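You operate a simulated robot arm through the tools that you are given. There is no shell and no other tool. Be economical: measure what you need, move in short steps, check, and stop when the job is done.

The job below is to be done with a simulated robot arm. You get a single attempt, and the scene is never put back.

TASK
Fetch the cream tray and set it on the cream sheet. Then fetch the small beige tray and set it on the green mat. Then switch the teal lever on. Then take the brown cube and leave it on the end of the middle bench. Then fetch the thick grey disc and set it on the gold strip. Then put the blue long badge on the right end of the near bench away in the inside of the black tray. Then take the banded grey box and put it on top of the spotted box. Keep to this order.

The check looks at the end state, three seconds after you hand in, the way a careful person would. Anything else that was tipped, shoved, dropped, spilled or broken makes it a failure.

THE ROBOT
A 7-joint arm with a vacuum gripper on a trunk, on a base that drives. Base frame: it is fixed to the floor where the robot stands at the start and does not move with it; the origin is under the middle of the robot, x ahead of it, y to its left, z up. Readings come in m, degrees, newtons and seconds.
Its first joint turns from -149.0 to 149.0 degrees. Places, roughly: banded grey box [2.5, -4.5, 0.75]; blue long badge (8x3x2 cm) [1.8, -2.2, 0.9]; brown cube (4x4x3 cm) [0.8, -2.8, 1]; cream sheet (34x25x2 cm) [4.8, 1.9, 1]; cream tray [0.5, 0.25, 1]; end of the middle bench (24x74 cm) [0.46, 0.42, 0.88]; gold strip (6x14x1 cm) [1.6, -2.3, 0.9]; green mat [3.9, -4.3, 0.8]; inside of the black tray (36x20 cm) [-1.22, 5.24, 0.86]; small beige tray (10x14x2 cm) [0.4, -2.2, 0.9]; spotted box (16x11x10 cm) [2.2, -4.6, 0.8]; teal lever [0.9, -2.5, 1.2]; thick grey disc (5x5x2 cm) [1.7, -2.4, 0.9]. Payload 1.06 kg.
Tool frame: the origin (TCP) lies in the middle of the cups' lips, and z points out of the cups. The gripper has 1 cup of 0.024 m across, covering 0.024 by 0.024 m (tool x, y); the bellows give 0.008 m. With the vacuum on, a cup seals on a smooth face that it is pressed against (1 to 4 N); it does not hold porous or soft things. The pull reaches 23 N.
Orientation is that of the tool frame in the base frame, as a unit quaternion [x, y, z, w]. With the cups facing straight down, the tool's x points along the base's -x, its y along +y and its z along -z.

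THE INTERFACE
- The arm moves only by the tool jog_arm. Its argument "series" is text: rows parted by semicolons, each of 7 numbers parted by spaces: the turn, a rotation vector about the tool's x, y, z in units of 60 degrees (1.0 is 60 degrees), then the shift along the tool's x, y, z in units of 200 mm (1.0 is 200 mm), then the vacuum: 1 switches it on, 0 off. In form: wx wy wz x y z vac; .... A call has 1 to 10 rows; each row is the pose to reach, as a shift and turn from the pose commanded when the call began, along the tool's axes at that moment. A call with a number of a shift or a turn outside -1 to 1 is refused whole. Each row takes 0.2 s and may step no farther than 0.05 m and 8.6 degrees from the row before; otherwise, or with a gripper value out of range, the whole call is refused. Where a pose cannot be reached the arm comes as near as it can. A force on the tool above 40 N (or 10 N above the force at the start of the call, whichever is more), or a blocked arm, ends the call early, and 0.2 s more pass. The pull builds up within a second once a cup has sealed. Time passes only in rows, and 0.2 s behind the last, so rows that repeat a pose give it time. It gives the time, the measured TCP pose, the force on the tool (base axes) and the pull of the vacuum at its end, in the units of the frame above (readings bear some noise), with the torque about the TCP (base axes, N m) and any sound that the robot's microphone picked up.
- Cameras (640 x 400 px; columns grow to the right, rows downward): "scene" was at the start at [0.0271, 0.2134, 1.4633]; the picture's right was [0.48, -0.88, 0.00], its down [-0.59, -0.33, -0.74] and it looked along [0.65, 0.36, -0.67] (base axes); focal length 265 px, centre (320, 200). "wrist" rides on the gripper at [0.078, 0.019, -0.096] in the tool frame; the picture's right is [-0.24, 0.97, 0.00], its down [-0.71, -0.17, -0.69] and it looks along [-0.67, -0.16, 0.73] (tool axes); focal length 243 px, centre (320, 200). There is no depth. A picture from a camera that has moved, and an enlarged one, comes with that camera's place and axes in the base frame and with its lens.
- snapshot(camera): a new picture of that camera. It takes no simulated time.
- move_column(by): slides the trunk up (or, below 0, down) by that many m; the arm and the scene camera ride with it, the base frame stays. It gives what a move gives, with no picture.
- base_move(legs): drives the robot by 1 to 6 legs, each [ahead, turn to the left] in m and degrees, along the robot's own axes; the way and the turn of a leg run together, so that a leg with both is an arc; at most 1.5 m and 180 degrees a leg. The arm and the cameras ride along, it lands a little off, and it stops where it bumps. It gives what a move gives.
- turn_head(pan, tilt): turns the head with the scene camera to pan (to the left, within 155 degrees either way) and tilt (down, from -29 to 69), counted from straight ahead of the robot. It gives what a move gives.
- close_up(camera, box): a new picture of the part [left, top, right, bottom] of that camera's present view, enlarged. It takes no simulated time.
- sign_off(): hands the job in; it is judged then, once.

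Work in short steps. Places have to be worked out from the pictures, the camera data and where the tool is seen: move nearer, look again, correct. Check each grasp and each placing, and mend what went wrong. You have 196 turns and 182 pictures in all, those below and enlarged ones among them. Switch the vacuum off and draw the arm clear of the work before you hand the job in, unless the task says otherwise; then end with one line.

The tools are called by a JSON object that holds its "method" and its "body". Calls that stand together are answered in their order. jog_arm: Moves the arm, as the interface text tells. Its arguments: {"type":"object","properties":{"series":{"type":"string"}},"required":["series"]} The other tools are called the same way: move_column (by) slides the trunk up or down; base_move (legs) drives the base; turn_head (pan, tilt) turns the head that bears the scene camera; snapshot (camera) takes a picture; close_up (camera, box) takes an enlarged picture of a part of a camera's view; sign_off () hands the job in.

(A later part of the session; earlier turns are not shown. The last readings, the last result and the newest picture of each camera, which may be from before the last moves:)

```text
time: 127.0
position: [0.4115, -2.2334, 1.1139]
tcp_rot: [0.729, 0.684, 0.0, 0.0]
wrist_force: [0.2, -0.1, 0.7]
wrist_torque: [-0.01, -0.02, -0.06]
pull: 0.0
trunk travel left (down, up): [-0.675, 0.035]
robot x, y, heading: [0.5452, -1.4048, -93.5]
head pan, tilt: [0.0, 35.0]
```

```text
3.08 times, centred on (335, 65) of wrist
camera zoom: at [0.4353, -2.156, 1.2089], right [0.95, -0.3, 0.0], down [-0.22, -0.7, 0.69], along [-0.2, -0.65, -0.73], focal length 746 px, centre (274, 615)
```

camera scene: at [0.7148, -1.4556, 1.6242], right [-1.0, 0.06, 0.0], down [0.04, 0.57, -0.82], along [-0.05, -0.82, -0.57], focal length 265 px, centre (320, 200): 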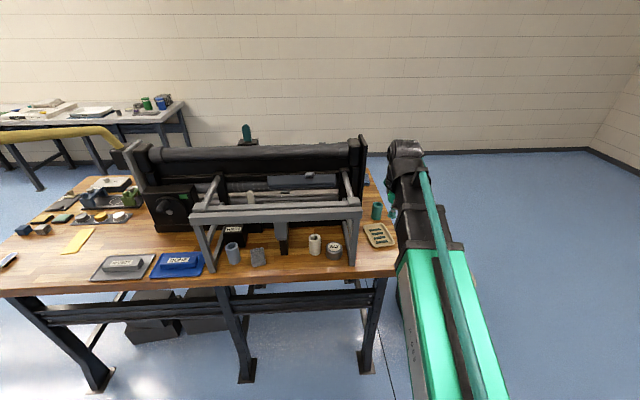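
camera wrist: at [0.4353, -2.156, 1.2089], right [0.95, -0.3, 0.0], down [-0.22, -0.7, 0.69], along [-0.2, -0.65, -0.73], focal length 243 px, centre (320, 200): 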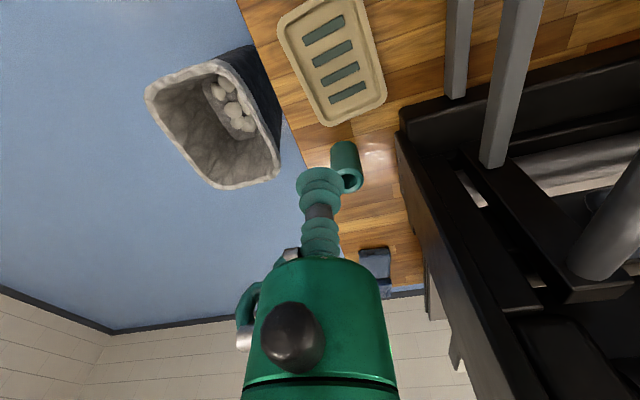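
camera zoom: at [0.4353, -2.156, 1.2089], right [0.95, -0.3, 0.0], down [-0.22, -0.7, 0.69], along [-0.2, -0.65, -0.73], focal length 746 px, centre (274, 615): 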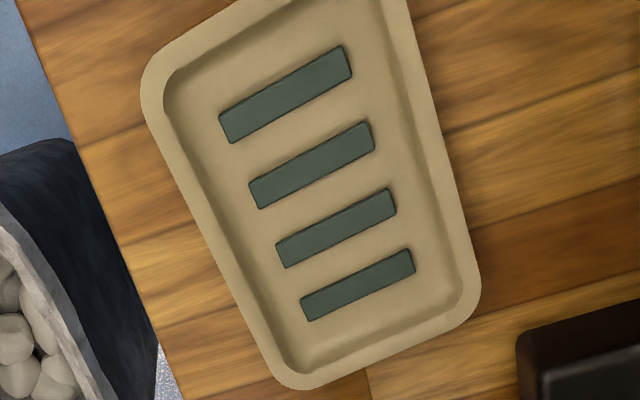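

Nearly top-down: bars ~5×1.2 cm, ~1.4 cm gaps, maybe slightly raised. Descend 9 cm for a closer look.

{"method": "jog_arm", "body": {"series": "0 0 0 0 0 0.2 0;0 0 0 0 0 0.4 0;0 0 0 0 0 0.45 0;0 0 0 0 0 0.45 0"}}

{"method": "close_up", "body": {"camera": "wrist", "box": [220, 0, 460, 150]}}

```text
time: 128.0
position: [0.4118, -2.2342, 1.023]
tcp_rot: [0.73, 0.683, 0.0, 0.0]
wrist_force: [0.5, -0.4, 0.9]
wrist_torque: [-0.02, -0.03, 0.03]
pull: 0.1
trunk travel left (down, up): [-0.675, 0.035]
robot x, y, heading: [0.5496, -1.403, -93.7]
head pan, tilt: [0.0, 35.0]
```

```text
2.67 times, centred on (340, 75) of wrist
camera zoom: at [0.4353, -2.1566, 1.119], right [0.95, -0.3, 0.0], down [-0.22, -0.7, 0.69], along [-0.2, -0.65, -0.73], focal length 647 px, centre (267, 533)
```

zoom: 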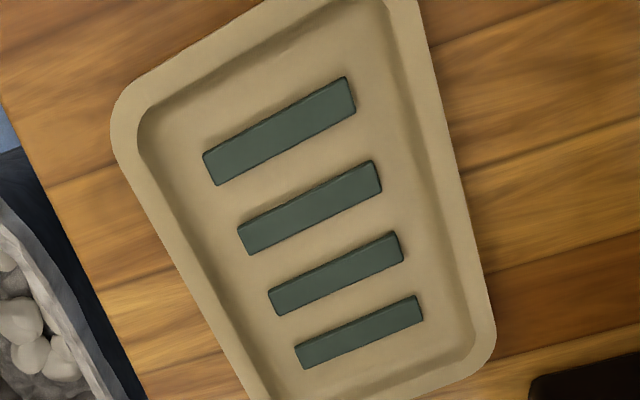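

Bars ≈5.1×0.85 cm, gaps ≈1.8 cm; tray centre ≈(0.431, −2.242), surface maybe z≈0.87. I'll first try sealing at the tray centre (gap between bars 2 and 3): go down to z≈0.90.

{"method": "jog_arm", "body": {"series": "0 0 0 -0.039 0.098 0.1 0;0 0 0 -0.039 0.098 0.3 0;0 0 0 -0.039 0.098 0.5 0;0 0 0 -0.039 0.098 0.6 1;0 0 0 -0.039 0.098 0.6 1"}}

{"method": "snapshot", "body": {"camera": "wrist"}}

```text
time: 129.2
position: [0.4299, -2.2427, 0.9022]
tcp_rot: [0.73, 0.684, -0.001, 0.0]
wrist_force: [0.0, 0.7, 0.2]
wrist_torque: [-0.01, 0.0, -0.02]
pull: 0.1
trunk travel left (down, up): [-0.675, 0.035]
robot x, y, heading: [0.5502, -1.404, -93.7]
head pan, tilt: [0.0, 35.0]
```

```text
145 pictures are left
camera wrist: at [0.4543, -2.1655, 0.998], right [0.95, -0.3, 0.0], down [-0.22, -0.7, 0.69], along [-0.2, -0.65, -0.73], focal length 243 px, centre (320, 200)
```

wrist: 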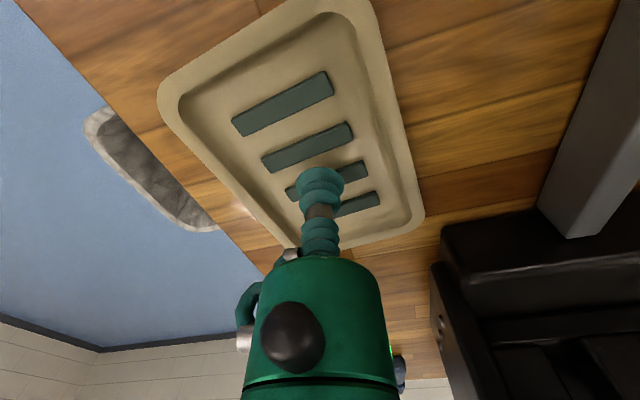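

Close to aligned; the surface height is still uncertain. Lower 9 mm more and check.

{"method": "jog_arm", "body": {"series": "0 0 0 0 0 0.025 1;0 0 0 0 0 0.045 1;0 0 0 0 0 0.045 1"}}

{"method": "close_up", "body": {"camera": "wrist", "box": [150, 0, 450, 240]}}

```text
time: 130.0
position: [0.4302, -2.2416, 0.8937]
tcp_rot: [0.73, 0.684, -0.001, 0.0]
wrist_force: [0.3, 0.1, 0.5]
wrist_torque: [0.02, 0.0, 0.05]
pull: 0.1
trunk travel left (down, up): [-0.675, 0.035]
robot x, y, heading: [0.5451, -1.404, -93.8]
head pan, tilt: [0.0, 35.0]
```

```text
1.67 times, centred on (300, 120) of wrist
camera zoom: at [0.454, -2.1655, 0.9898], right [0.95, -0.3, 0.0], down [-0.22, -0.7, 0.69], along [-0.2, -0.65, -0.73], focal length 404 px, centre (353, 333)
```

zoom: 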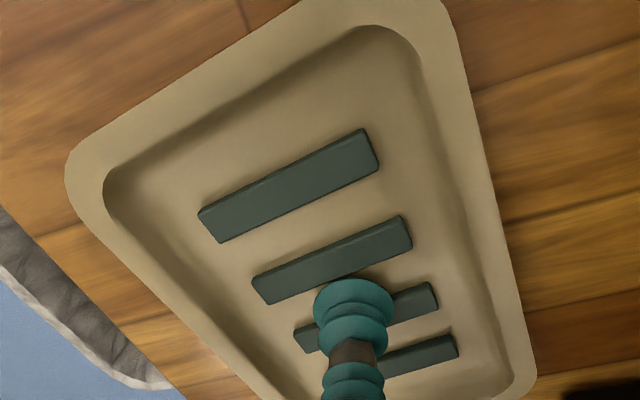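

Bars look slightly raised. Press a little at the centre to test for a seal.

{"method": "jog_arm", "body": {"series": "0 0 0 0 0 0.02 1;0 0 0 0 0 0.03 1;0 0 0 0 0 0.03 1"}}

```text
time: 130.8
position: [0.4296, -2.2423, 0.8881]
tcp_rot: [0.73, 0.683, -0.001, 0.001]
wrist_force: [-1.1, -2.5, 7.0]
wrist_torque: [0.02, 0.0, 0.0]
pull: 22.9
trunk travel left (down, up): [-0.675, 0.035]
robot x, y, heading: [0.5473, -1.406, -93.6]
head pan, tilt: [0.0, 35.0]
```

Sealed at the centre (pull 22.9). Lift slowly.

{"method": "jog_arm", "body": {"series": "0 0 0 0 0 -0.02 1;0 0 0 0 0 -0.06 1;0 0 0 0 0 -0.15 1;0 0 0 0 0 -0.3 1;0 0 0 0 0 -0.5 1;0 0 0 0 0 -0.7 1;0 0 0 0 0 -0.9 1;0 0 0 0 0 -0.9 1"}}

{"method": "snapshot", "body": {"camera": "wrist"}}

```text
time: 132.6
position: [0.4332, -2.242, 1.0704]
tcp_rot: [0.729, 0.684, -0.001, 0.0]
wrist_force: [-0.5, 0.1, -1.4]
wrist_torque: [0.0, 0.02, -0.01]
pull: 22.7
trunk travel left (down, up): [-0.675, 0.035]
robot x, y, heading: [0.5512, -1.4048, -93.7]
head pan, tilt: [0.0, 35.0]
```

```text
143 pictures are left
camera wrist: at [0.4572, -2.165, 1.1667], right [0.95, -0.3, 0.0], down [-0.22, -0.7, 0.68], along [-0.2, -0.65, -0.73], focal length 243 px, centre (320, 200)
```

wrist: 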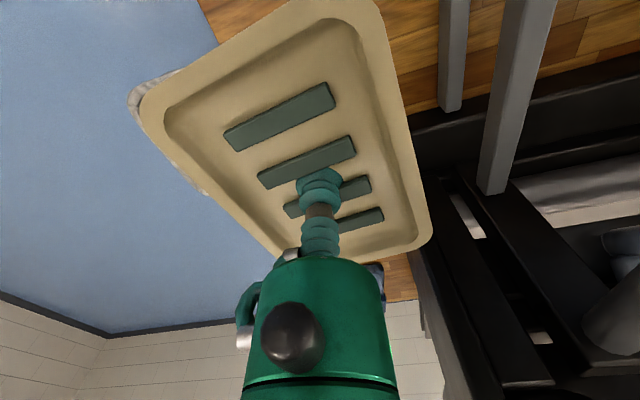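

Held (1.4 N). Retract the arm toward the robot, back off, and head east then south toward the green mat at (3.9, −4.3).

{"method": "jog_arm", "body": {"series": "0 0 0 0.2 0 -0.1 1;0 0 0 0.4 0 -0.2 1;0 0 0 0.6 0 -0.2 1;0 0 0 0.8 0 -0.2 1;0 0 0 1 0 -0.2 1"}}

{"method": "base_move", "body": {"legs": [[-0.25, 0], [0, 93.7], [1.5, 0], [1.5, 0], [0.3, 0], [0, -90]]}}

{"method": "turn_head", "body": {"pan": 0, "tilt": 20}}

{"method": "snapshot", "body": {"camera": "scene"}}

```text
time: 133.8
position: [0.4431, -2.0427, 1.1079]
tcp_rot: [0.729, 0.684, 0.0, -0.001]
wrist_force: [0.4, -0.7, -0.6]
wrist_torque: [0.02, -0.03, 0.03]
pull: 22.9
trunk travel left (down, up): [-0.675, 0.035]
robot x, y, heading: [0.5516, -1.4048, -93.6]
head pan, tilt: [0.0, 35.0]
```

```text
time: 159.1
position: [3.8205, -1.6511, 1.1061]
tcp_rot: [0.688, 0.726, 0.0, 0.0]
wrist_force: [0.4, 0.1, -1.8]
wrist_torque: [-0.02, -0.05, 0.0]
pull: 23.4
trunk travel left (down, up): [-0.675, 0.035]
robot x, y, heading: [3.852, -1.0043, -86.9]
head pan, tilt: [0.0, 35.0]
```

```text
time: 159.9
position: [3.8212, -1.6504, 1.1069]
tcp_rot: [0.688, 0.726, 0.0, 0.0]
wrist_force: [-0.1, 0.2, -1.4]
wrist_torque: [0.02, 0.0, 0.0]
pull: 23.1
trunk travel left (down, up): [-0.675, 0.035]
robot x, y, heading: [3.8504, -1.0042, -86.8]
head pan, tilt: [0.0, 20.0]
```

```text
142 pictures are left
camera scene: at [4.0222, -1.0394, 1.648], right [-1.0, -0.05, 0.0], down [-0.02, 0.34, -0.94], along [0.05, -0.94, -0.34], focal length 265 px, centre (320, 200)
```

scene: 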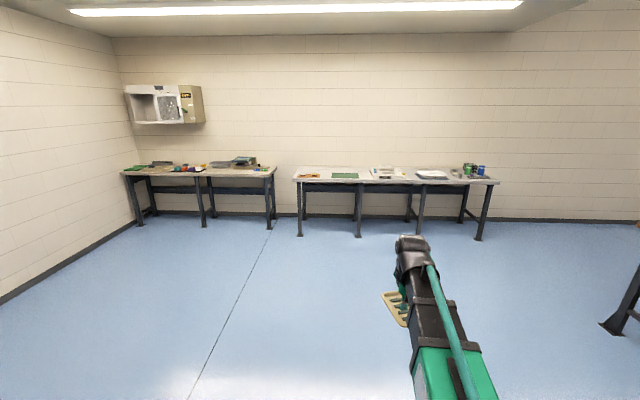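

Green mat at ≈(3.87, −4.33). Drive toward it.

{"method": "base_move", "body": {"legs": [[0, -2.5], [1.5, 0], [0.9, 0]]}}

{"method": "turn_head", "body": {"pan": 0, "tilt": 45}}

{"method": "snapshot", "body": {"camera": "scene"}}

{"method": "snapshot", "body": {"camera": "wrist"}}

```text
time: 171.9
position: [3.884, -4.0167, 1.1071]
tcp_rot: [0.694, 0.72, 0.0, 0.0]
wrist_force: [-0.5, -1.2, -1.4]
wrist_torque: [-0.01, 0.01, 0.02]
pull: 23.3
trunk travel left (down, up): [-0.675, 0.035]
robot x, y, heading: [3.9222, -3.3712, -87.6]
head pan, tilt: [0.0, 20.0]
```

```text
time: 172.8
position: [3.8835, -4.0162, 1.1068]
tcp_rot: [0.694, 0.72, 0.0, 0.0]
wrist_force: [-0.1, 0.4, -1.5]
wrist_torque: [-0.01, 0.02, -0.01]
pull: 23.5
trunk travel left (down, up): [-0.675, 0.035]
robot x, y, heading: [3.9272, -3.3683, -88.0]
head pan, tilt: [0.0, 45.0]
```

```text
141 pictures are left
camera scene: at [4.0952, -3.3964, 1.6095], right [-1.0, -0.04, 0.0], down [-0.03, 0.71, -0.71], along [0.03, -0.71, -0.71], focal length 265 px, centre (320, 200)
```

scene: 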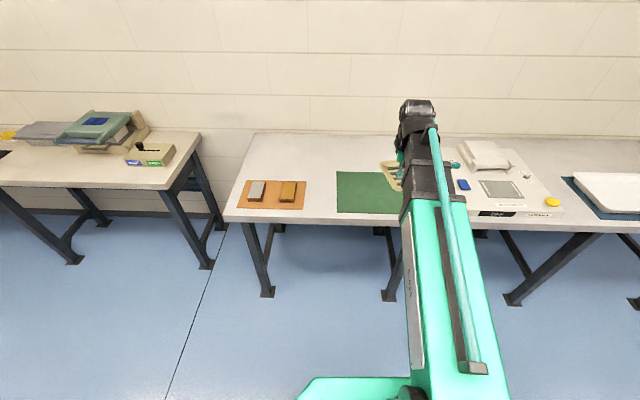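

```text
140 pictures are left
camera wrist: at [3.8999, -3.9377, 1.2026], right [0.98, -0.2, 0.0], down [-0.15, -0.71, 0.69], along [-0.14, -0.67, -0.73], focal length 243 px, centre (320, 200)
```

wrist: 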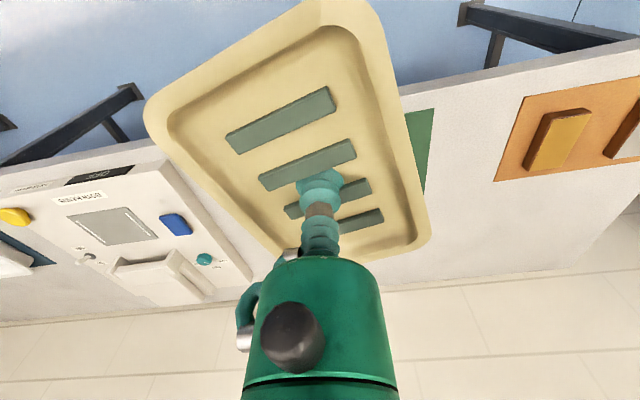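

Mat spans y −4.16…−4.43, east edge x≈4.06. Shift the arm west to reveal the west edge.

{"method": "jog_arm", "body": {"series": "0 0 0 0 -0.25 0 1;0 0 0 0 -0.5 0 1;0 0 0 0 -0.75 0 1;0 0 0 0 -1 0 1"}}

{"method": "snapshot", "body": {"camera": "scene"}}

```text
time: 173.8
position: [3.6838, -4.0229, 1.108]
tcp_rot: [0.694, 0.72, 0.0, 0.0]
wrist_force: [-0.3, 0.0, -1.4]
wrist_torque: [0.03, 0.0, -0.01]
pull: 22.8
trunk travel left (down, up): [-0.675, 0.035]
robot x, y, heading: [3.9255, -3.3698, -87.9]
head pan, tilt: [0.0, 45.0]
```

```text
139 pictures are left
camera scene: at [4.0944, -3.3965, 1.6095], right [-1.0, -0.04, 0.0], down [-0.03, 0.71, -0.71], along [0.03, -0.71, -0.71], focal length 265 px, centre (320, 200)
```

scene: 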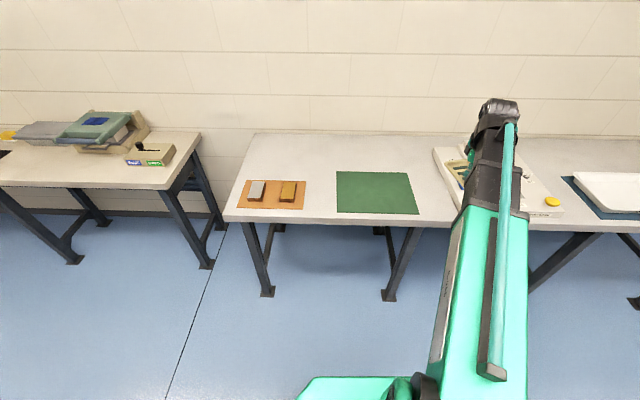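

Mat: x 3.70–4.06, y −4.165…−4.44, centre (3.88, −4.30). Drive 0.15 m closer, then move over the centre.

{"method": "base_move", "body": {"legs": [[0.15, 0]]}}

{"method": "jog_arm", "body": {"series": "0 0 0 -0.14 0.185 0 1;0 0 0 -0.28 0.37 0 1;0 0 0 -0.42 0.555 0 1;0 0 0 -0.56 0.74 0 1;0 0 0 -0.685 0.925 0 1;0 0 0 -0.685 0.925 0.2 1;0 0 0 -0.685 0.925 0.4 1;0 0 0 -0.685 0.925 0.6 1;0 0 0 -0.685 0.925 0.6 1"}}

{"method": "snapshot", "body": {"camera": "wrist"}}

```text
time: 175.2
position: [3.6909, -4.1732, 1.107]
tcp_rot: [0.694, 0.72, 0.001, 0.0]
wrist_force: [0.4, -1.0, -1.8]
wrist_torque: [0.02, 0.02, 0.0]
pull: 22.8
trunk travel left (down, up): [-0.675, 0.035]
robot x, y, heading: [3.9283, -3.522, -88.0]
head pan, tilt: [0.0, 45.0]
```

```text
time: 177.2
position: [3.8816, -4.3034, 0.9879]
tcp_rot: [0.694, 0.72, 0.0, 0.0]
wrist_force: [0.3, 0.1, -1.7]
wrist_torque: [-0.01, 0.0, 0.02]
pull: 22.9
trunk travel left (down, up): [-0.675, 0.035]
robot x, y, heading: [3.9328, -3.5209, -87.6]
head pan, tilt: [0.0, 45.0]
```

```text
138 pictures are left
camera wrist: at [3.8981, -4.2257, 1.0835], right [0.98, -0.2, 0.0], down [-0.14, -0.71, 0.69], along [-0.14, -0.67, -0.73], focal length 243 px, centre (320, 200)
```

wrist: 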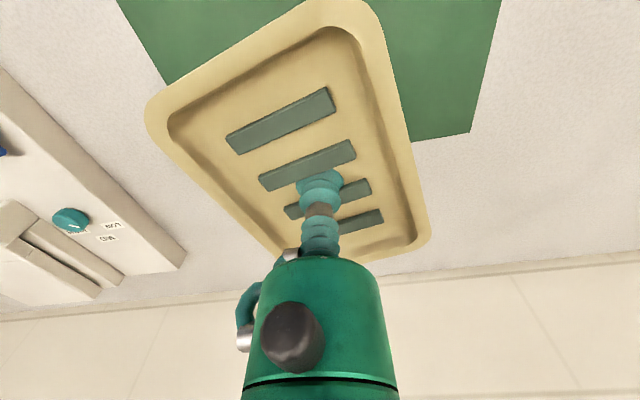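

Alignment confirmed. Lower to z≈0.83 and probe.

{"method": "jog_arm", "body": {"series": "0 0 0 0 0 0.2 1;0 0 0 0 0 0.4 1;0 0 0 0 0 0.6 1;0 0 0 0 0 0.7 1;0 0 0 0 0 0.7 1"}}

{"method": "snapshot", "body": {"camera": "wrist"}}

```text
time: 178.3
position: [3.8804, -4.3039, 0.8477]
tcp_rot: [0.694, 0.72, 0.0, 0.0]
wrist_force: [-0.3, 0.6, -1.6]
wrist_torque: [0.02, -0.01, -0.01]
pull: 23.0
trunk travel left (down, up): [-0.675, 0.035]
robot x, y, heading: [3.9291, -3.521, -87.7]
head pan, tilt: [0.0, 45.0]
```

```text
137 pictures are left
camera wrist: at [3.8969, -4.2251, 0.9431], right [0.98, -0.2, 0.0], down [-0.14, -0.71, 0.69], along [-0.14, -0.67, -0.73], focal length 243 px, centre (320, 200)
```

wrist: 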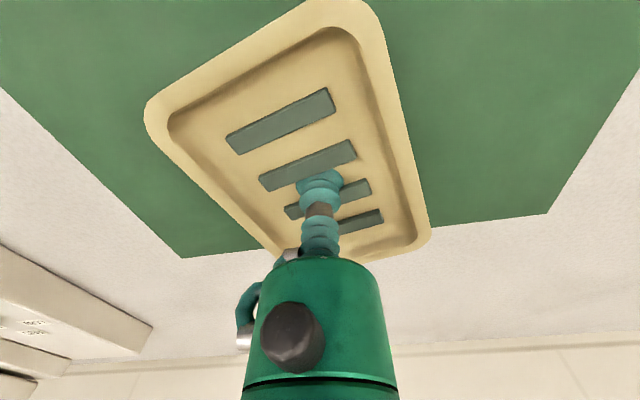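

Surface ≈0.79. Lower 4 cm, then small steps.

{"method": "jog_arm", "body": {"series": "0 0 0 0 0 0.1 1;0 0 0 0 0 0.19 1;0 0 0 0 0 0.19 1"}}

{"method": "jog_arm", "body": {"series": "0 0 0 0 0 0.015 1;0 0 0 0 0 0.025 1;0 0 0 0 0 0.025 1"}}

```text
time: 179.2
position: [3.8802, -4.3058, 0.8098]
tcp_rot: [0.694, 0.72, -0.001, -0.001]
wrist_force: [-0.9, 0.4, -1.2]
wrist_torque: [0.01, -0.01, 0.03]
pull: 23.0
trunk travel left (down, up): [-0.675, 0.035]
robot x, y, heading: [3.9296, -3.5195, -87.9]
head pan, tilt: [0.0, 45.0]
```

```text
time: 179.9
position: [3.881, -4.3048, 0.8056]
tcp_rot: [0.693, 0.721, 0.0, 0.001]
wrist_force: [1.1, -5.8, 16.8]
wrist_torque: [0.04, 0.01, -0.02]
pull: 23.1
trunk travel left (down, up): [-0.675, 0.035]
robot x, y, heading: [3.9322, -3.5207, -87.7]
head pan, tilt: [0.0, 45.0]
```

Contact; release and rise.

{"method": "jog_arm", "body": {"series": "0 0 0 0 0 -0.01 0;0 0 0 0 0 -0.01 0;0 0 0 0 0 -0.01 0;0 0 0 0 0 -0.01 0;0 0 0 0 0 -0.02 0;0 0 0 0 0 -0.05 0;0 0 0 0 0 -0.2 0;0 0 0 0 0 -0.45 0;0 0 0 0 0 -0.7 0;0 0 0 0 0 -0.95 0"}}

{"method": "snapshot", "body": {"camera": "wrist"}}

```text
time: 182.2
position: [3.881, -4.3031, 0.997]
tcp_rot: [0.694, 0.72, 0.0, 0.0]
wrist_force: [-0.2, -0.5, 0.5]
wrist_torque: [0.01, 0.04, 0.03]
pull: 0.0
trunk travel left (down, up): [-0.675, 0.035]
robot x, y, heading: [3.9328, -3.5202, -87.7]
head pan, tilt: [0.0, 45.0]
```

```text
136 pictures are left
camera wrist: at [3.8983, -4.2246, 1.0919], right [0.98, -0.2, 0.0], down [-0.14, -0.71, 0.68], along [-0.14, -0.67, -0.73], focal length 243 px, centre (320, 200)
```

wrist: 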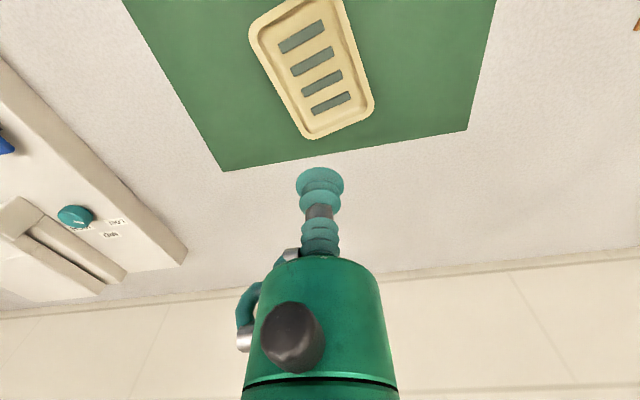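

Placed on the mat. Next the teal lever: retract and raise the arm, then drive round to the south side of the near bench at about (0.94, −3.57).

{"method": "jog_arm", "body": {"series": "0 0 0 0.2 0 -0.15 0;0 0 0 0.4 0 -0.3 0;0 0 0 0.6 0 -0.45 0;0 0 0 0.8 0 -0.6 0;0 0 0 1 0 -0.75 0"}}

{"method": "base_move", "body": {"legs": [[-0.2, 0], [0, -87.5], [1.5, 0], [1.5, 0], [0, -94.8]]}}

{"method": "turn_head", "body": {"pan": 0, "tilt": 30}}

{"method": "snapshot", "body": {"camera": "scene"}}

```text
time: 183.3
position: [3.8724, -4.1033, 1.1434]
tcp_rot: [0.694, 0.72, 0.0, -0.001]
wrist_force: [0.1, -0.5, 0.1]
wrist_torque: [0.0, -0.01, 0.03]
pull: 0.0
trunk travel left (down, up): [-0.675, 0.035]
robot x, y, heading: [3.9309, -3.5207, -87.9]
head pan, tilt: [0.0, 45.0]
```

```text
time: 206.7
position: [1.015, -2.9819, 1.1425]
tcp_rot: [0.72, -0.694, 0.001, 0.0]
wrist_force: [1.2, -0.2, -0.4]
wrist_torque: [0.0, -0.01, -0.03]
pull: 0.0
trunk travel left (down, up): [-0.675, 0.035]
robot x, y, heading: [0.9562, -3.5653, 92.0]
head pan, tilt: [0.0, 45.0]
```

```text
time: 207.4
position: [1.0154, -2.9819, 1.1438]
tcp_rot: [0.72, -0.693, -0.001, -0.001]
wrist_force: [-0.1, 0.3, 0.4]
wrist_torque: [0.02, 0.01, -0.01]
pull: 0.0
trunk travel left (down, up): [-0.675, 0.035]
robot x, y, heading: [0.9559, -3.5652, 92.2]
head pan, tilt: [0.0, 30.0]
```

```text
135 pictures are left
camera scene: at [0.7842, -3.5245, 1.632], right [1.0, 0.04, 0.0], down [0.02, -0.5, -0.87], along [-0.03, 0.87, -0.5], focal length 265 px, centre (320, 200)
```

scene: 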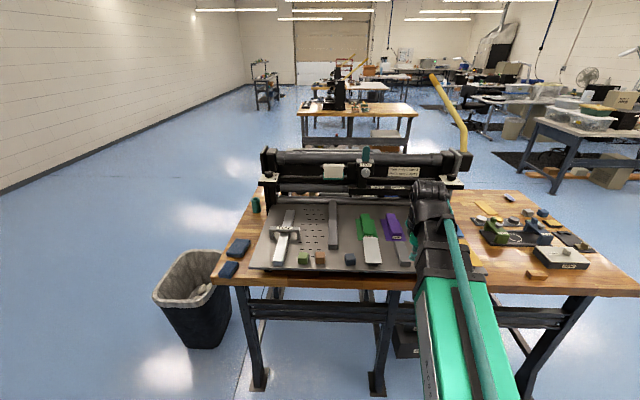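

{"method": "close_up", "body": {"camera": "scene", "box": [240, 130, 480, 280]}}

{"method": "close_up", "body": {"camera": "scene", "box": [325, 135, 405, 195]}}

{"method": "snapshot", "body": {"camera": "wrist"}}

```text
2.67 times, centred on (360, 205) of scene
camera zoom: at [0.7842, -3.5245, 1.632], right [1.0, 0.04, 0.0], down [0.02, -0.5, -0.87], along [-0.03, 0.87, -0.5], focal length 707 px, centre (213, 187)
```

zoom: 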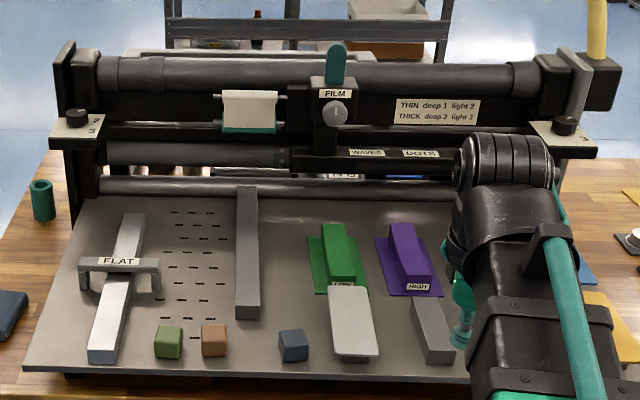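

```text
6.67 times, centred on (365, 165) of scene
camera zoom: at [0.7842, -3.5245, 1.632], right [1.0, 0.04, 0.0], down [0.02, -0.5, -0.87], along [-0.03, 0.87, -0.5], focal length 1767 px, centre (20, 433)
```

zoom: 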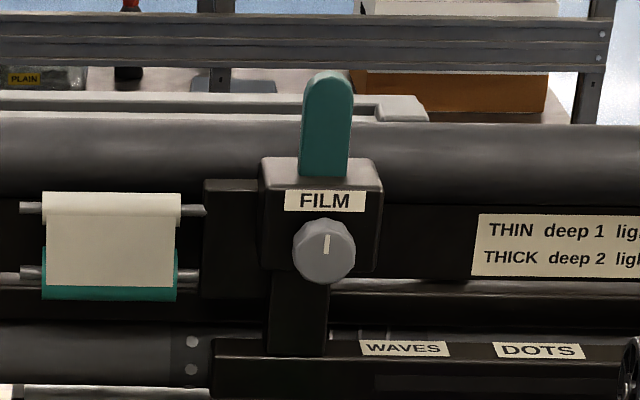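

```text
132 pictures are left
camera wrist: at [0.9988, -3.0614, 1.2391], right [-0.98, 0.2, 0.0], down [0.14, 0.71, 0.69], along [0.14, 0.67, -0.73], focal length 243 px, centre (320, 200)
```

wrist: 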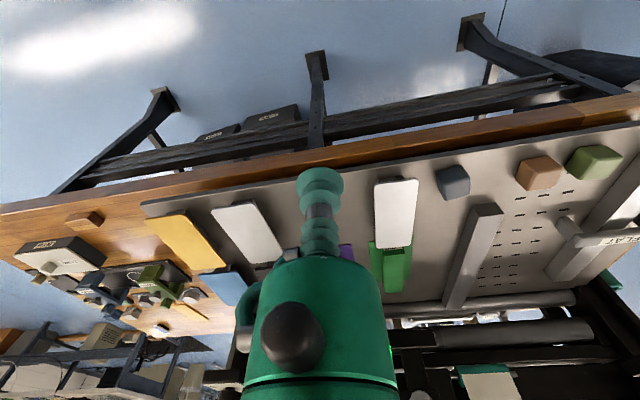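

Lever computes to ≈(0.937, −2.463, 1.25), standing on the "FILM" block. The brown cube is on the south plate. Drive 0.22 m closer, raise the trunk, and inspect the lever's direction.

{"method": "move_column", "body": {"by": 0.035}}

{"method": "base_move", "body": {"legs": [[0.22, 0]]}}

{"method": "turn_head", "body": {"pan": -15, "tilt": 30}}

{"method": "snapshot", "body": {"camera": "scene"}}

```text
time: 208.2
position: [1.0136, -2.9818, 1.1787]
tcp_rot: [0.72, -0.694, 0.0, 0.0]
wrist_force: [0.0, 0.4, 0.2]
wrist_torque: [0.0, 0.0, -0.02]
pull: 0.1
trunk travel left (down, up): [-0.71, 0.0]
robot x, y, heading: [0.9557, -3.5649, 92.4]
head pan, tilt: [0.0, 30.0]
```

```text
time: 209.9
position: [1.0056, -2.7597, 1.1775]
tcp_rot: [0.721, -0.693, 0.0, 0.0]
wrist_force: [0.2, 0.4, 0.5]
wrist_torque: [-0.01, 0.01, -0.02]
pull: 0.0
trunk travel left (down, up): [-0.71, 0.0]
robot x, y, heading: [0.9467, -3.3458, 92.2]
head pan, tilt: [0.0, 30.0]
```

```text
time: 210.7
position: [1.0052, -2.7604, 1.1788]
tcp_rot: [0.72, -0.694, 0.0, 0.0]
wrist_force: [-0.4, -0.4, -0.3]
wrist_torque: [0.02, -0.02, -0.01]
pull: 0.1
trunk travel left (down, up): [-0.71, 0.0]
robot x, y, heading: [0.9463, -3.3466, 92.1]
head pan, tilt: [-15.0, 30.0]
```

```text
131 pictures are left
camera scene: at [0.7991, -3.306, 1.667], right [0.98, -0.22, 0.0], down [-0.11, -0.49, -0.87], along [0.19, 0.84, -0.5], focal length 265 px, centre (320, 200)
```

scene: 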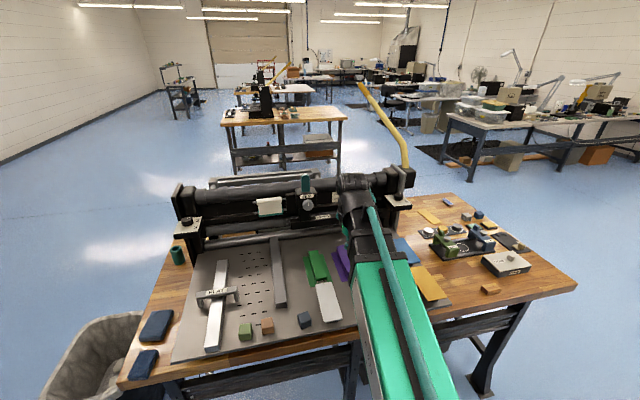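

{"method": "close_up", "body": {"camera": "scene", "box": [275, 165, 345, 225]}}

{"method": "snapshot", "body": {"camera": "wrist"}}

```text
6.67 times, centred on (310, 195) of scene
camera zoom: at [0.7991, -3.306, 1.667], right [0.98, -0.22, 0.0], down [-0.11, -0.49, -0.87], along [0.19, 0.84, -0.5], focal length 1767 px, centre (387, 233)
```

zoom: 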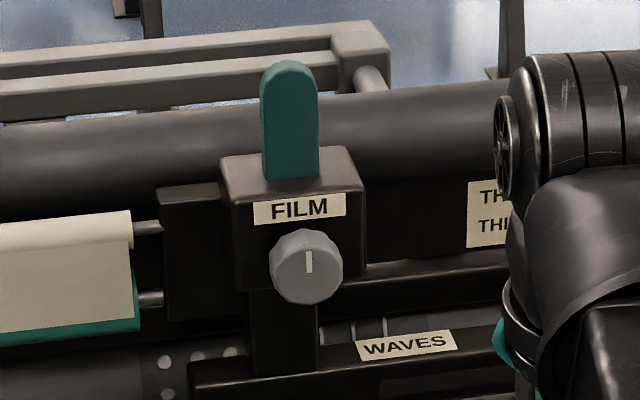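

```text
129 pictures are left
camera wrist: at [0.9897, -2.8405, 1.2741], right [-0.98, 0.2, 0.0], down [0.14, 0.71, 0.69], along [0.14, 0.67, -0.73], focal length 243 px, centre (320, 200)
```

wrist: 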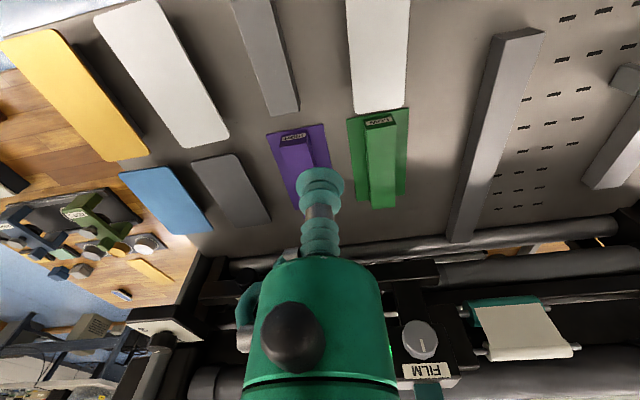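

Shift the arm to the east side and up so the wrist camera sees the lever in profile.

{"method": "jog_arm", "body": {"series": "0 0 0 0 -0.1 -0.2 0;0 0 0 -0.15 -0.25 -0.35 0;0 0 0 -0.35 -0.35 -0.35 0;0 0 0 -0.55 -0.35 -0.35 0;0 0 0 -0.69 -0.35 -0.35 0;0 0 0 -0.69 -0.35 -0.35 0"}}

{"method": "snapshot", "body": {"camera": "wrist"}}

```text
refused: row 2 steps farther than a row can; nothing moved
```

```text
128 pictures are left
camera wrist: at [0.9897, -2.8405, 1.2741], right [-0.98, 0.2, 0.0], down [0.14, 0.71, 0.69], along [0.14, 0.67, -0.73], focal length 243 px, centre (320, 200)
```

wrist: 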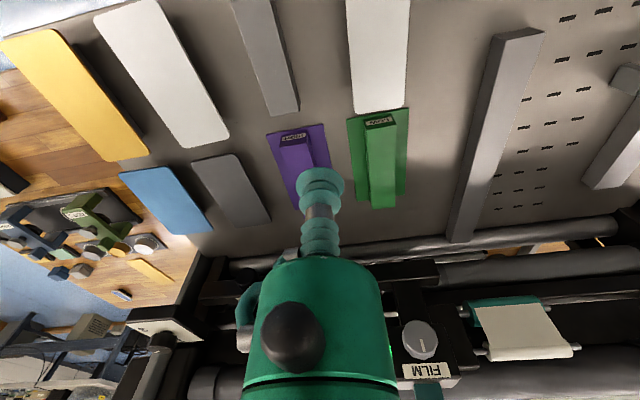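

The row stepped too far; retry with smaller steps.

{"method": "jog_arm", "body": {"series": "0 0 0 0 -0.1 -0.2 0;0 0 0 0 -0.25 -0.35 0;0 0 0 -0.15 -0.35 -0.35 0;0 0 0 -0.35 -0.35 -0.35 0;0 0 0 -0.55 -0.35 -0.35 0;0 0 0 -0.69 -0.35 -0.35 0;0 0 0 -0.69 -0.35 -0.35 0"}}

{"method": "snapshot", "body": {"camera": "wrist"}}

```text
time: 212.3
position: [1.0669, -2.6197, 1.2499]
tcp_rot: [0.72, -0.694, 0.0, 0.0]
wrist_force: [-0.3, 0.6, 0.0]
wrist_torque: [0.0, -0.01, 0.02]
pull: 0.0
trunk travel left (down, up): [-0.71, 0.0]
robot x, y, heading: [0.9489, -3.3439, 92.0]
head pan, tilt: [-15.0, 30.0]
```

```text
127 pictures are left
camera wrist: at [1.0524, -2.6991, 1.3447], right [-0.98, 0.2, 0.0], down [0.14, 0.71, 0.69], along [0.14, 0.67, -0.73], focal length 243 px, centre (320, 200)
```

wrist: 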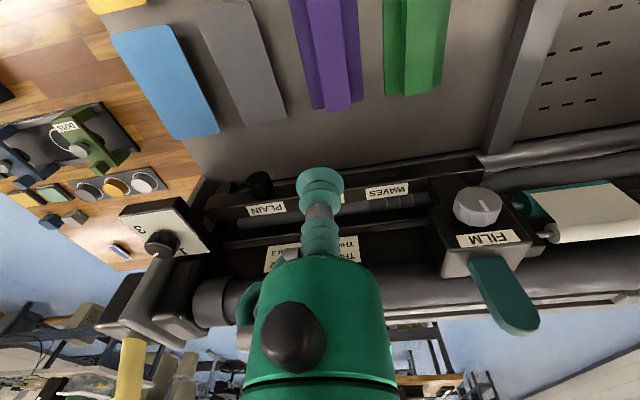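

{"method": "close_up", "body": {"camera": "wrist", "box": [420, 160, 580, 350]}}

```text
2.11 times, centred on (500, 255) of wrist
camera zoom: at [1.0524, -2.6991, 1.3447], right [-0.98, 0.2, 0.0], down [0.14, 0.71, 0.69], along [0.14, 0.67, -0.73], focal length 511 px, centre (-59, 84)
```

zoom: 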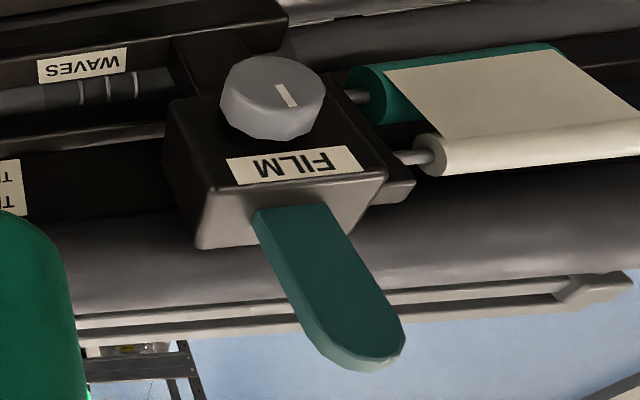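

Lever: base (0.934, −2.469, 1.211), tip (0.936, −2.464, 1.275): about vertical, broad face to the south. Zoom tightly for a slot or on/off marks.

{"method": "close_up", "body": {"camera": "wrist", "box": [460, 225, 540, 345]}}

{"method": "close_up", "body": {"camera": "scene", "box": [290, 165, 330, 205]}}

```text
3.33 times, centred on (500, 285) of wrist
camera zoom: at [1.0524, -2.6991, 1.3447], right [-0.98, 0.2, 0.0], down [0.14, 0.71, 0.69], along [0.14, 0.67, -0.73], focal length 809 px, centre (-280, -83)
```

zoom: 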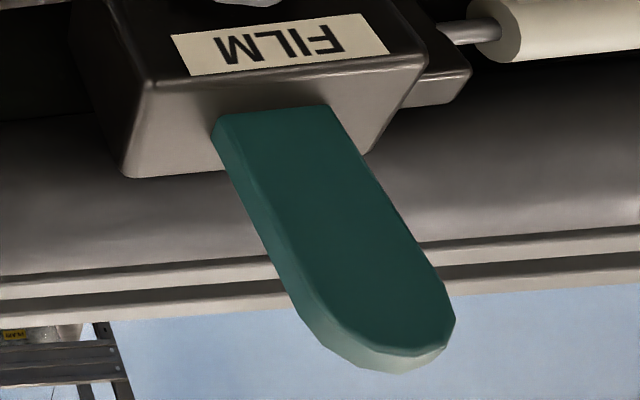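

```text
10.00 times, centred on (310, 185) of scene
camera zoom: at [0.7992, -3.3063, 1.667], right [0.98, -0.22, 0.0], down [-0.11, -0.49, -0.87], along [0.19, 0.84, -0.5], focal length 2651 px, centre (420, 350)
```

zoom: 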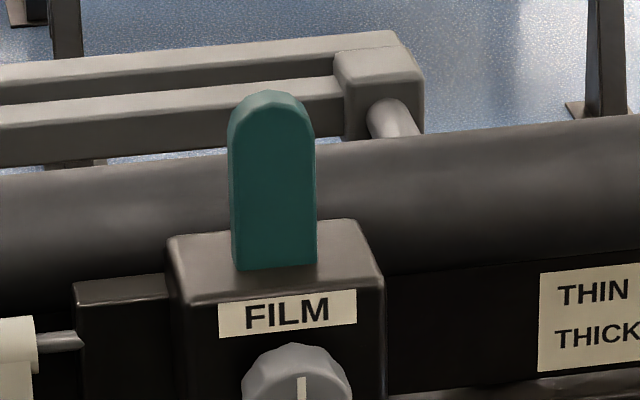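

Lever is vertical with no marks; it must hinge fore-aft (broad faces N/S). I'll bring the cup to just south of it at z≈1.245 and push gently north, watching force and pictures.

{"method": "jog_arm", "body": {"series": "0 0 0 0 0.2 0.0 0;0 0 0 0 0.4 0 0;0 0 0 0 0.64 0.02 0;0 0 0 -0.2 0.64 0.02 0;0 0 0 -0.4 0.64 0.02 0;0 0 0 -0.55 0.64 0.02 0;0 0 0 -0.55 0.64 0.02 0"}}

{"method": "snapshot", "body": {"camera": "wrist"}}

{"method": "close_up", "body": {"camera": "scene", "box": [260, 150, 360, 220]}}

```text
time: 213.9
position: [0.9376, -2.5144, 1.2442]
tcp_rot: [0.721, -0.693, 0.0, 0.0]
wrist_force: [0.3, 0.4, 0.0]
wrist_torque: [0.05, 0.0, -0.01]
pull: 0.1
trunk travel left (down, up): [-0.71, 0.0]
robot x, y, heading: [0.9507, -3.3488, 92.2]
head pan, tilt: [-15.0, 30.0]
```

```text
123 pictures are left
camera wrist: at [0.9222, -2.5945, 1.3399], right [-0.98, 0.2, 0.0], down [0.14, 0.71, 0.69], along [0.14, 0.67, -0.73], focal length 243 px, centre (320, 200)
```

wrist: 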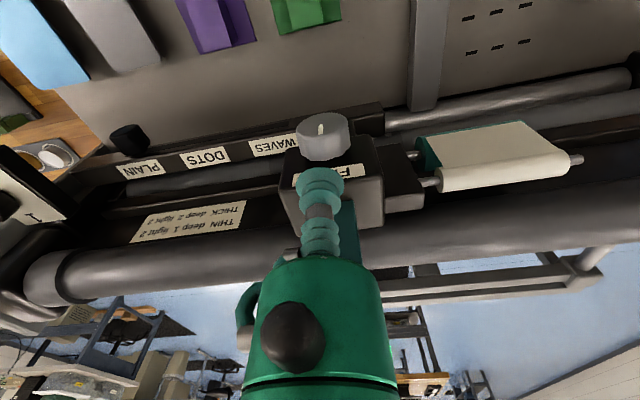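

```text
5.71 times, centred on (310, 185) of scene
camera zoom: at [0.7992, -3.3063, 1.6671], right [0.98, -0.22, 0.0], down [-0.11, -0.49, -0.87], along [0.19, 0.84, -0.5], focal length 1515 px, centre (377, 286)
```

zoom: 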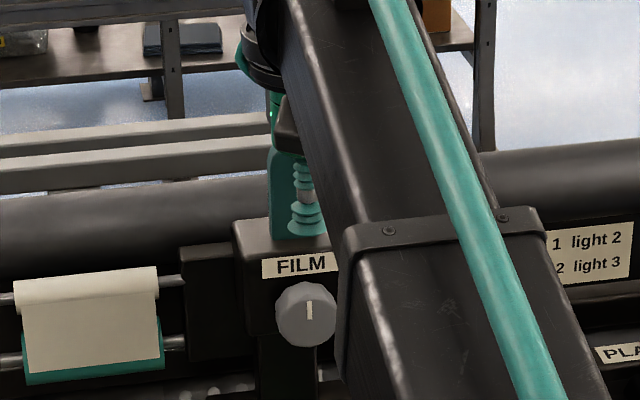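

Aligned. Push north in 5 mm increments, 35 mm total.

{"method": "jog_arm", "body": {"series": "0 0 0 -0.05 0.01 0 0;0 0 0 -0.1 0.01 0 0;0 0 0 -0.14 0.01 0 0;0 0 0 -0.175 0.01 0 0;0 0 0 -0.2 0.01 0 0;0 0 0 -0.225 0.01 0 0"}}

```text
time: 215.2
position: [0.9342, -2.4834, 1.2446]
tcp_rot: [0.721, -0.693, 0.005, 0.004]
wrist_force: [1.2, -19.6, 0.9]
wrist_torque: [0.08, 0.01, 0.01]
pull: 0.0
trunk travel left (down, up): [-0.71, 0.0]
robot x, y, heading: [0.9474, -3.3482, 92.5]
head pan, tilt: [-15.0, 30.0]
stopped in row 6: the force on the tool passed its limit at 43 N (the readings are from after the stop); the commanded pose is now the measured one
```

Blocked to the north at the contact point (y≈−2.483), so it moves the other way (south). Back off, go over the top, and come down behind the lever on its north side.

{"method": "jog_arm", "body": {"series": "0 0 0 0.06 0 0 0;0 0 0 0.06 0 -0.2 0;0 0 0 0.06 0 -0.4 0;0 0 0 -0.1 0 -0.4 0;0 0 0 -0.28 0 -0.4 0;0 0 0 -0.28 0 -0.4 0"}}

{"method": "snapshot", "body": {"camera": "wrist"}}

{"method": "close_up", "body": {"camera": "scene", "box": [260, 150, 360, 220]}}

```text
time: 216.7
position: [0.9294, -2.4212, 1.3241]
tcp_rot: [0.721, -0.693, 0.004, 0.004]
wrist_force: [-0.6, 0.3, 0.3]
wrist_torque: [0.02, -0.01, 0.01]
pull: 0.1
trunk travel left (down, up): [-0.71, 0.0]
robot x, y, heading: [0.9477, -3.3443, 92.2]
head pan, tilt: [-15.0, 30.0]
```

```text
121 pictures are left
camera wrist: at [0.9136, -2.4994, 1.4203], right [-0.98, 0.2, 0.0], down [0.14, 0.72, 0.68], along [0.14, 0.66, -0.73], focal length 243 px, centre (320, 200)
```

wrist: 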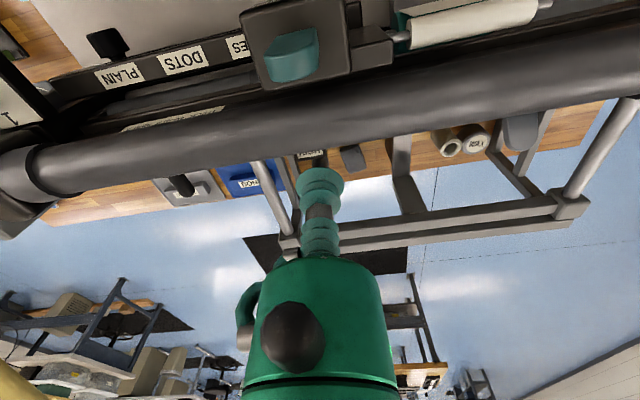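

```text
5.71 times, centred on (310, 185) of scene
camera zoom: at [0.7992, -3.3067, 1.667], right [0.98, -0.22, 0.0], down [-0.11, -0.49, -0.87], along [0.19, 0.84, -0.5], focal length 1515 px, centre (377, 286)
```

zoom: 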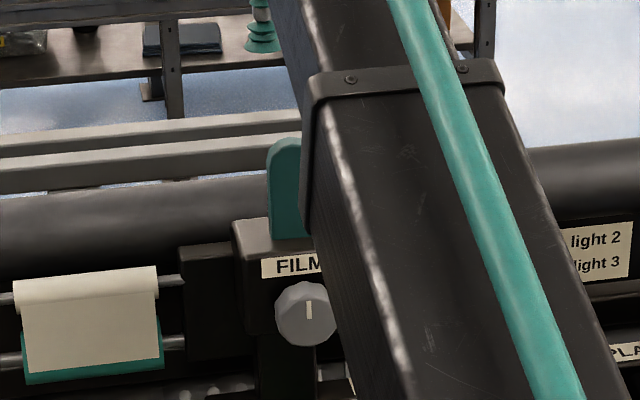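

Positioned over the tube behind the lever. Lower to z≈1.25 and pull south gradually.

{"method": "jog_arm", "body": {"series": "0 0 0 0 -0.02 0.15 0;0 0 0 0 -0.02 0.3 0;0 0 0 0 -0.02 0.365 0;0 0 0 0.08 -0.02 0.365 0;0 0 0 0.12 -0.02 0.365 0;0 0 0 0.16 -0.02 0.365 0;0 0 0 0.2 -0.02 0.365 0;0 0 0 0.24 -0.02 0.365 0;0 0 0 0.28 -0.02 0.365 0"}}

{"method": "snapshot", "body": {"camera": "wrist"}}

```text
time: 218.7
position: [0.9374, -2.478, 1.2494]
tcp_rot: [0.721, -0.693, 0.004, 0.003]
wrist_force: [-0.6, -0.3, 0.4]
wrist_torque: [0.0, -0.01, -0.02]
pull: 0.1
trunk travel left (down, up): [-0.71, 0.0]
robot x, y, heading: [0.9477, -3.3489, 92.1]
head pan, tilt: [-15.0, 30.0]
```

```text
119 pictures are left
camera wrist: at [0.9219, -2.5564, 1.3463], right [-0.98, 0.2, 0.0], down [0.14, 0.72, 0.68], along [0.14, 0.66, -0.74], focal length 243 px, centre (320, 200)
```

wrist: 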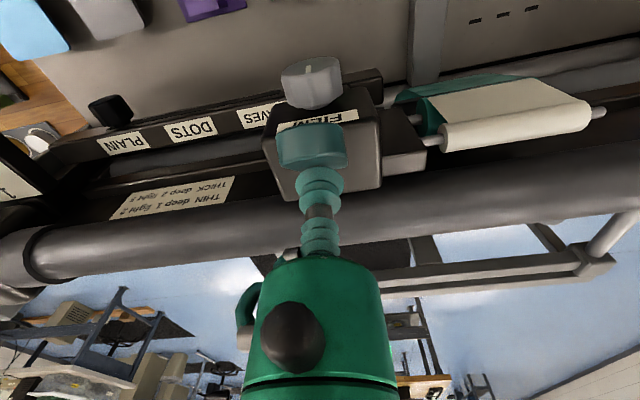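

The lever is moving south with almost no force. Continue pulling in small steps until it clicks or stops.

{"method": "jog_arm", "body": {"series": "0 0 0 0.03 0 0 0;0 0 0 0.06 0 0 0;0 0 0 0.09 0 0 0;0 0 0 0.12 0 0.0 0"}}

{"method": "snapshot", "body": {"camera": "wrist"}}

```text
time: 219.6
position: [0.9381, -2.4893, 1.2521]
tcp_rot: [0.72, -0.694, -0.001, -0.003]
wrist_force: [0.1, 15.1, 5.1]
wrist_torque: [-0.09, 0.0, 0.0]
pull: 0.1
trunk travel left (down, up): [-0.71, 0.0]
robot x, y, heading: [0.9506, -3.3448, 92.3]
head pan, tilt: [-15.0, 30.0]
stopped in row 4: the force on the tool passed its limit at 44 N (the readings are from after the stop); the commanded pose is now the measured one
```

```text
118 pictures are left
camera wrist: at [0.9224, -2.5695, 1.3481], right [-0.98, 0.2, 0.0], down [0.14, 0.71, 0.69], along [0.14, 0.68, -0.72], focal length 243 px, centre (320, 200)
```

wrist: 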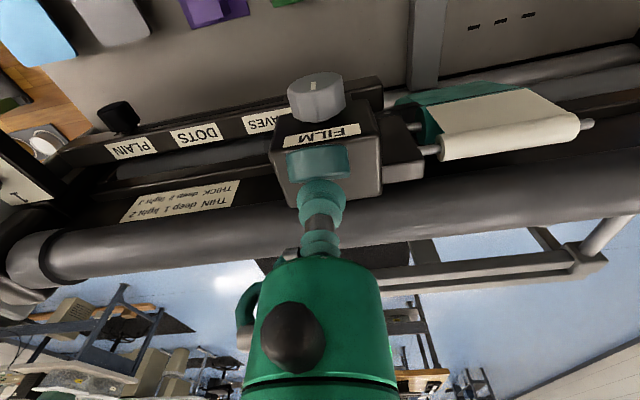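

Hit a stop at y≈−2.489. Back off north, rise, and inspect the lever.

{"method": "jog_arm", "body": {"series": "0 0 0 -0.1 0 0 0;0 0 0 -0.2 0 0 0;0 0 0 -0.25 0 -0.2 0;0 0 0 -0.25 0 -0.4 0;0 0 0 -0.25 0 -0.4 0"}}

{"method": "close_up", "body": {"camera": "wrist", "box": [220, 0, 420, 130]}}

{"method": "close_up", "body": {"camera": "scene", "box": [260, 150, 360, 220]}}

```text
time: 220.8
position: [0.936, -2.4433, 1.3332]
tcp_rot: [0.721, -0.693, 0.0, 0.0]
wrist_force: [-0.3, -0.1, -0.4]
wrist_torque: [-0.01, -0.01, 0.01]
pull: 0.1
trunk travel left (down, up): [-0.71, 0.0]
robot x, y, heading: [0.9523, -3.3433, 92.1]
head pan, tilt: [-15.0, 30.0]
```

```text
3.08 times, centred on (320, 65) of wrist
camera zoom: at [0.92, -2.5232, 1.4282], right [-0.98, 0.2, 0.0], down [0.14, 0.71, 0.69], along [0.14, 0.67, -0.73], focal length 746 px, centre (320, 615)
```

zoom: 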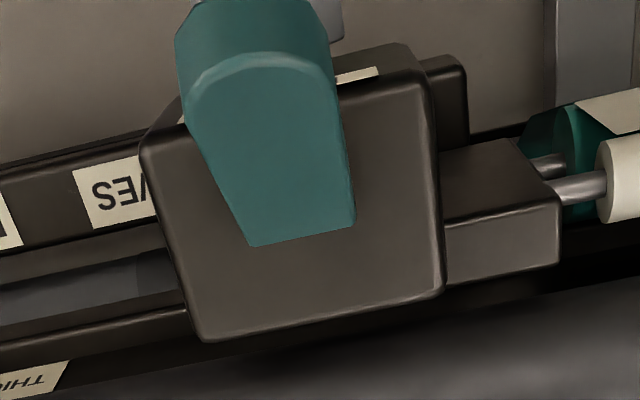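

```text
5.71 times, centred on (310, 185) of scene
camera zoom: at [0.7992, -3.3058, 1.667], right [0.98, -0.22, 0.0], down [-0.11, -0.49, -0.87], along [0.19, 0.84, -0.5], focal length 1515 px, centre (377, 286)
```

zoom: 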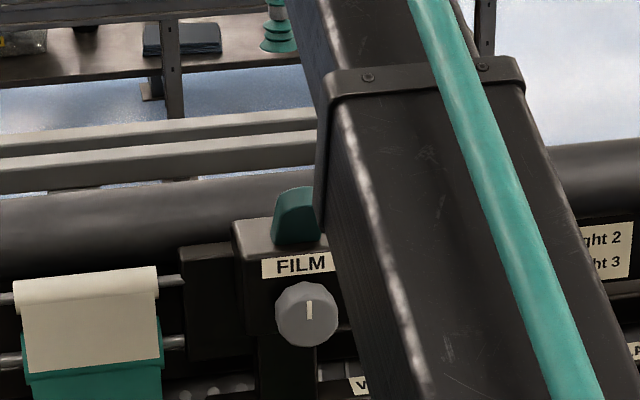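

The lever now leans fully south and stays: on. Next the brown cube at ≈(0.76, −2.75): retreat south at this height, then over the cube.

{"method": "jog_arm", "body": {"series": "0 0 0 0.2 0 0 0;0 0 0 0.4 0 0 0;0 0 0 0.6 0 0 0;0 0 0 0.8 0 0 0;0 0 0 1 0 0 0"}}

{"method": "jog_arm", "body": {"series": "0 0 0 0.1 0.17 0 0;0 0 0 0.2 0.34 0.1 0;0 0 0 0.3 0.51 0.2 0;0 0 0 0.4 0.68 0.3 0;0 0 0 0.5 0.85 0.4 0;0 0 0 0.5 0.85 0.6 0;0 0 0 0.5 0.85 0.8 0;0 0 0 0.5 0.85 1 0"}}

{"method": "snapshot", "body": {"camera": "wrist"}}

{"method": "snapshot", "body": {"camera": "scene"}}

```text
time: 221.9
position: [0.9412, -2.608, 1.332]
tcp_rot: [0.72, -0.694, -0.003, -0.004]
wrist_force: [1.0, 5.3, -10.6]
wrist_torque: [0.27, -0.02, 0.03]
pull: 0.1
trunk travel left (down, up): [-0.71, 0.0]
robot x, y, heading: [0.9486, -3.3446, 92.1]
head pan, tilt: [-15.0, 30.0]
stopped in row 5: the force on the tool passed its limit at 55 N (the readings are from after the stop); the commanded pose is now the measured one
```

```text
time: 222.2
position: [0.9236, -2.6199, 1.332]
tcp_rot: [0.722, -0.692, -0.005, -0.007]
wrist_force: [-3.8, 3.0, -5.9]
wrist_torque: [0.16, -0.4, -0.38]
pull: 0.0
trunk travel left (down, up): [-0.71, 0.0]
robot x, y, heading: [0.9487, -3.3442, 92.1]
head pan, tilt: [-15.0, 30.0]
stopped in row 1: the force on the tool passed its limit at 49 N (the readings are from after the stop); the commanded pose is now the measured one
```

```text
115 pictures are left
camera wrist: at [0.9079, -2.7003, 1.4268], right [-0.98, 0.19, 0.0], down [0.14, 0.7, 0.7], along [0.13, 0.69, -0.72], focal length 243 px, centre (320, 200)
```

wrist: 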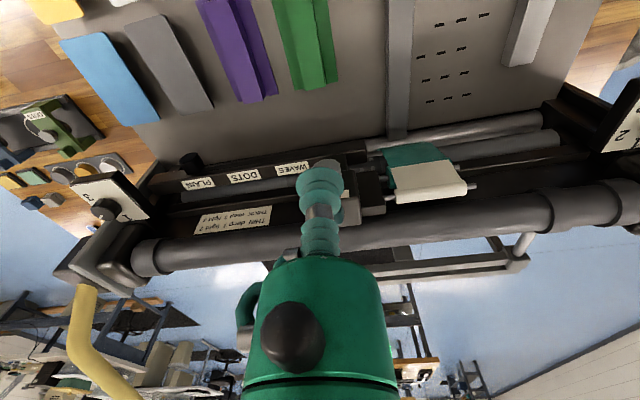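

```text
114 pictures are left
camera scene: at [0.7988, -3.3065, 1.667], right [0.98, -0.22, 0.0], down [-0.11, -0.49, -0.87], along [0.19, 0.84, -0.5], focal length 265 px, centre (320, 200)
```

scene: 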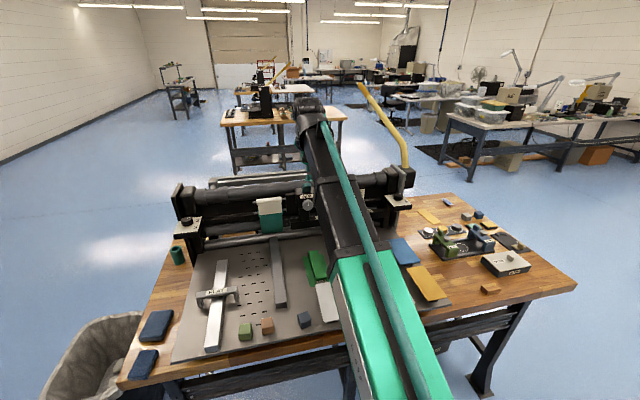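

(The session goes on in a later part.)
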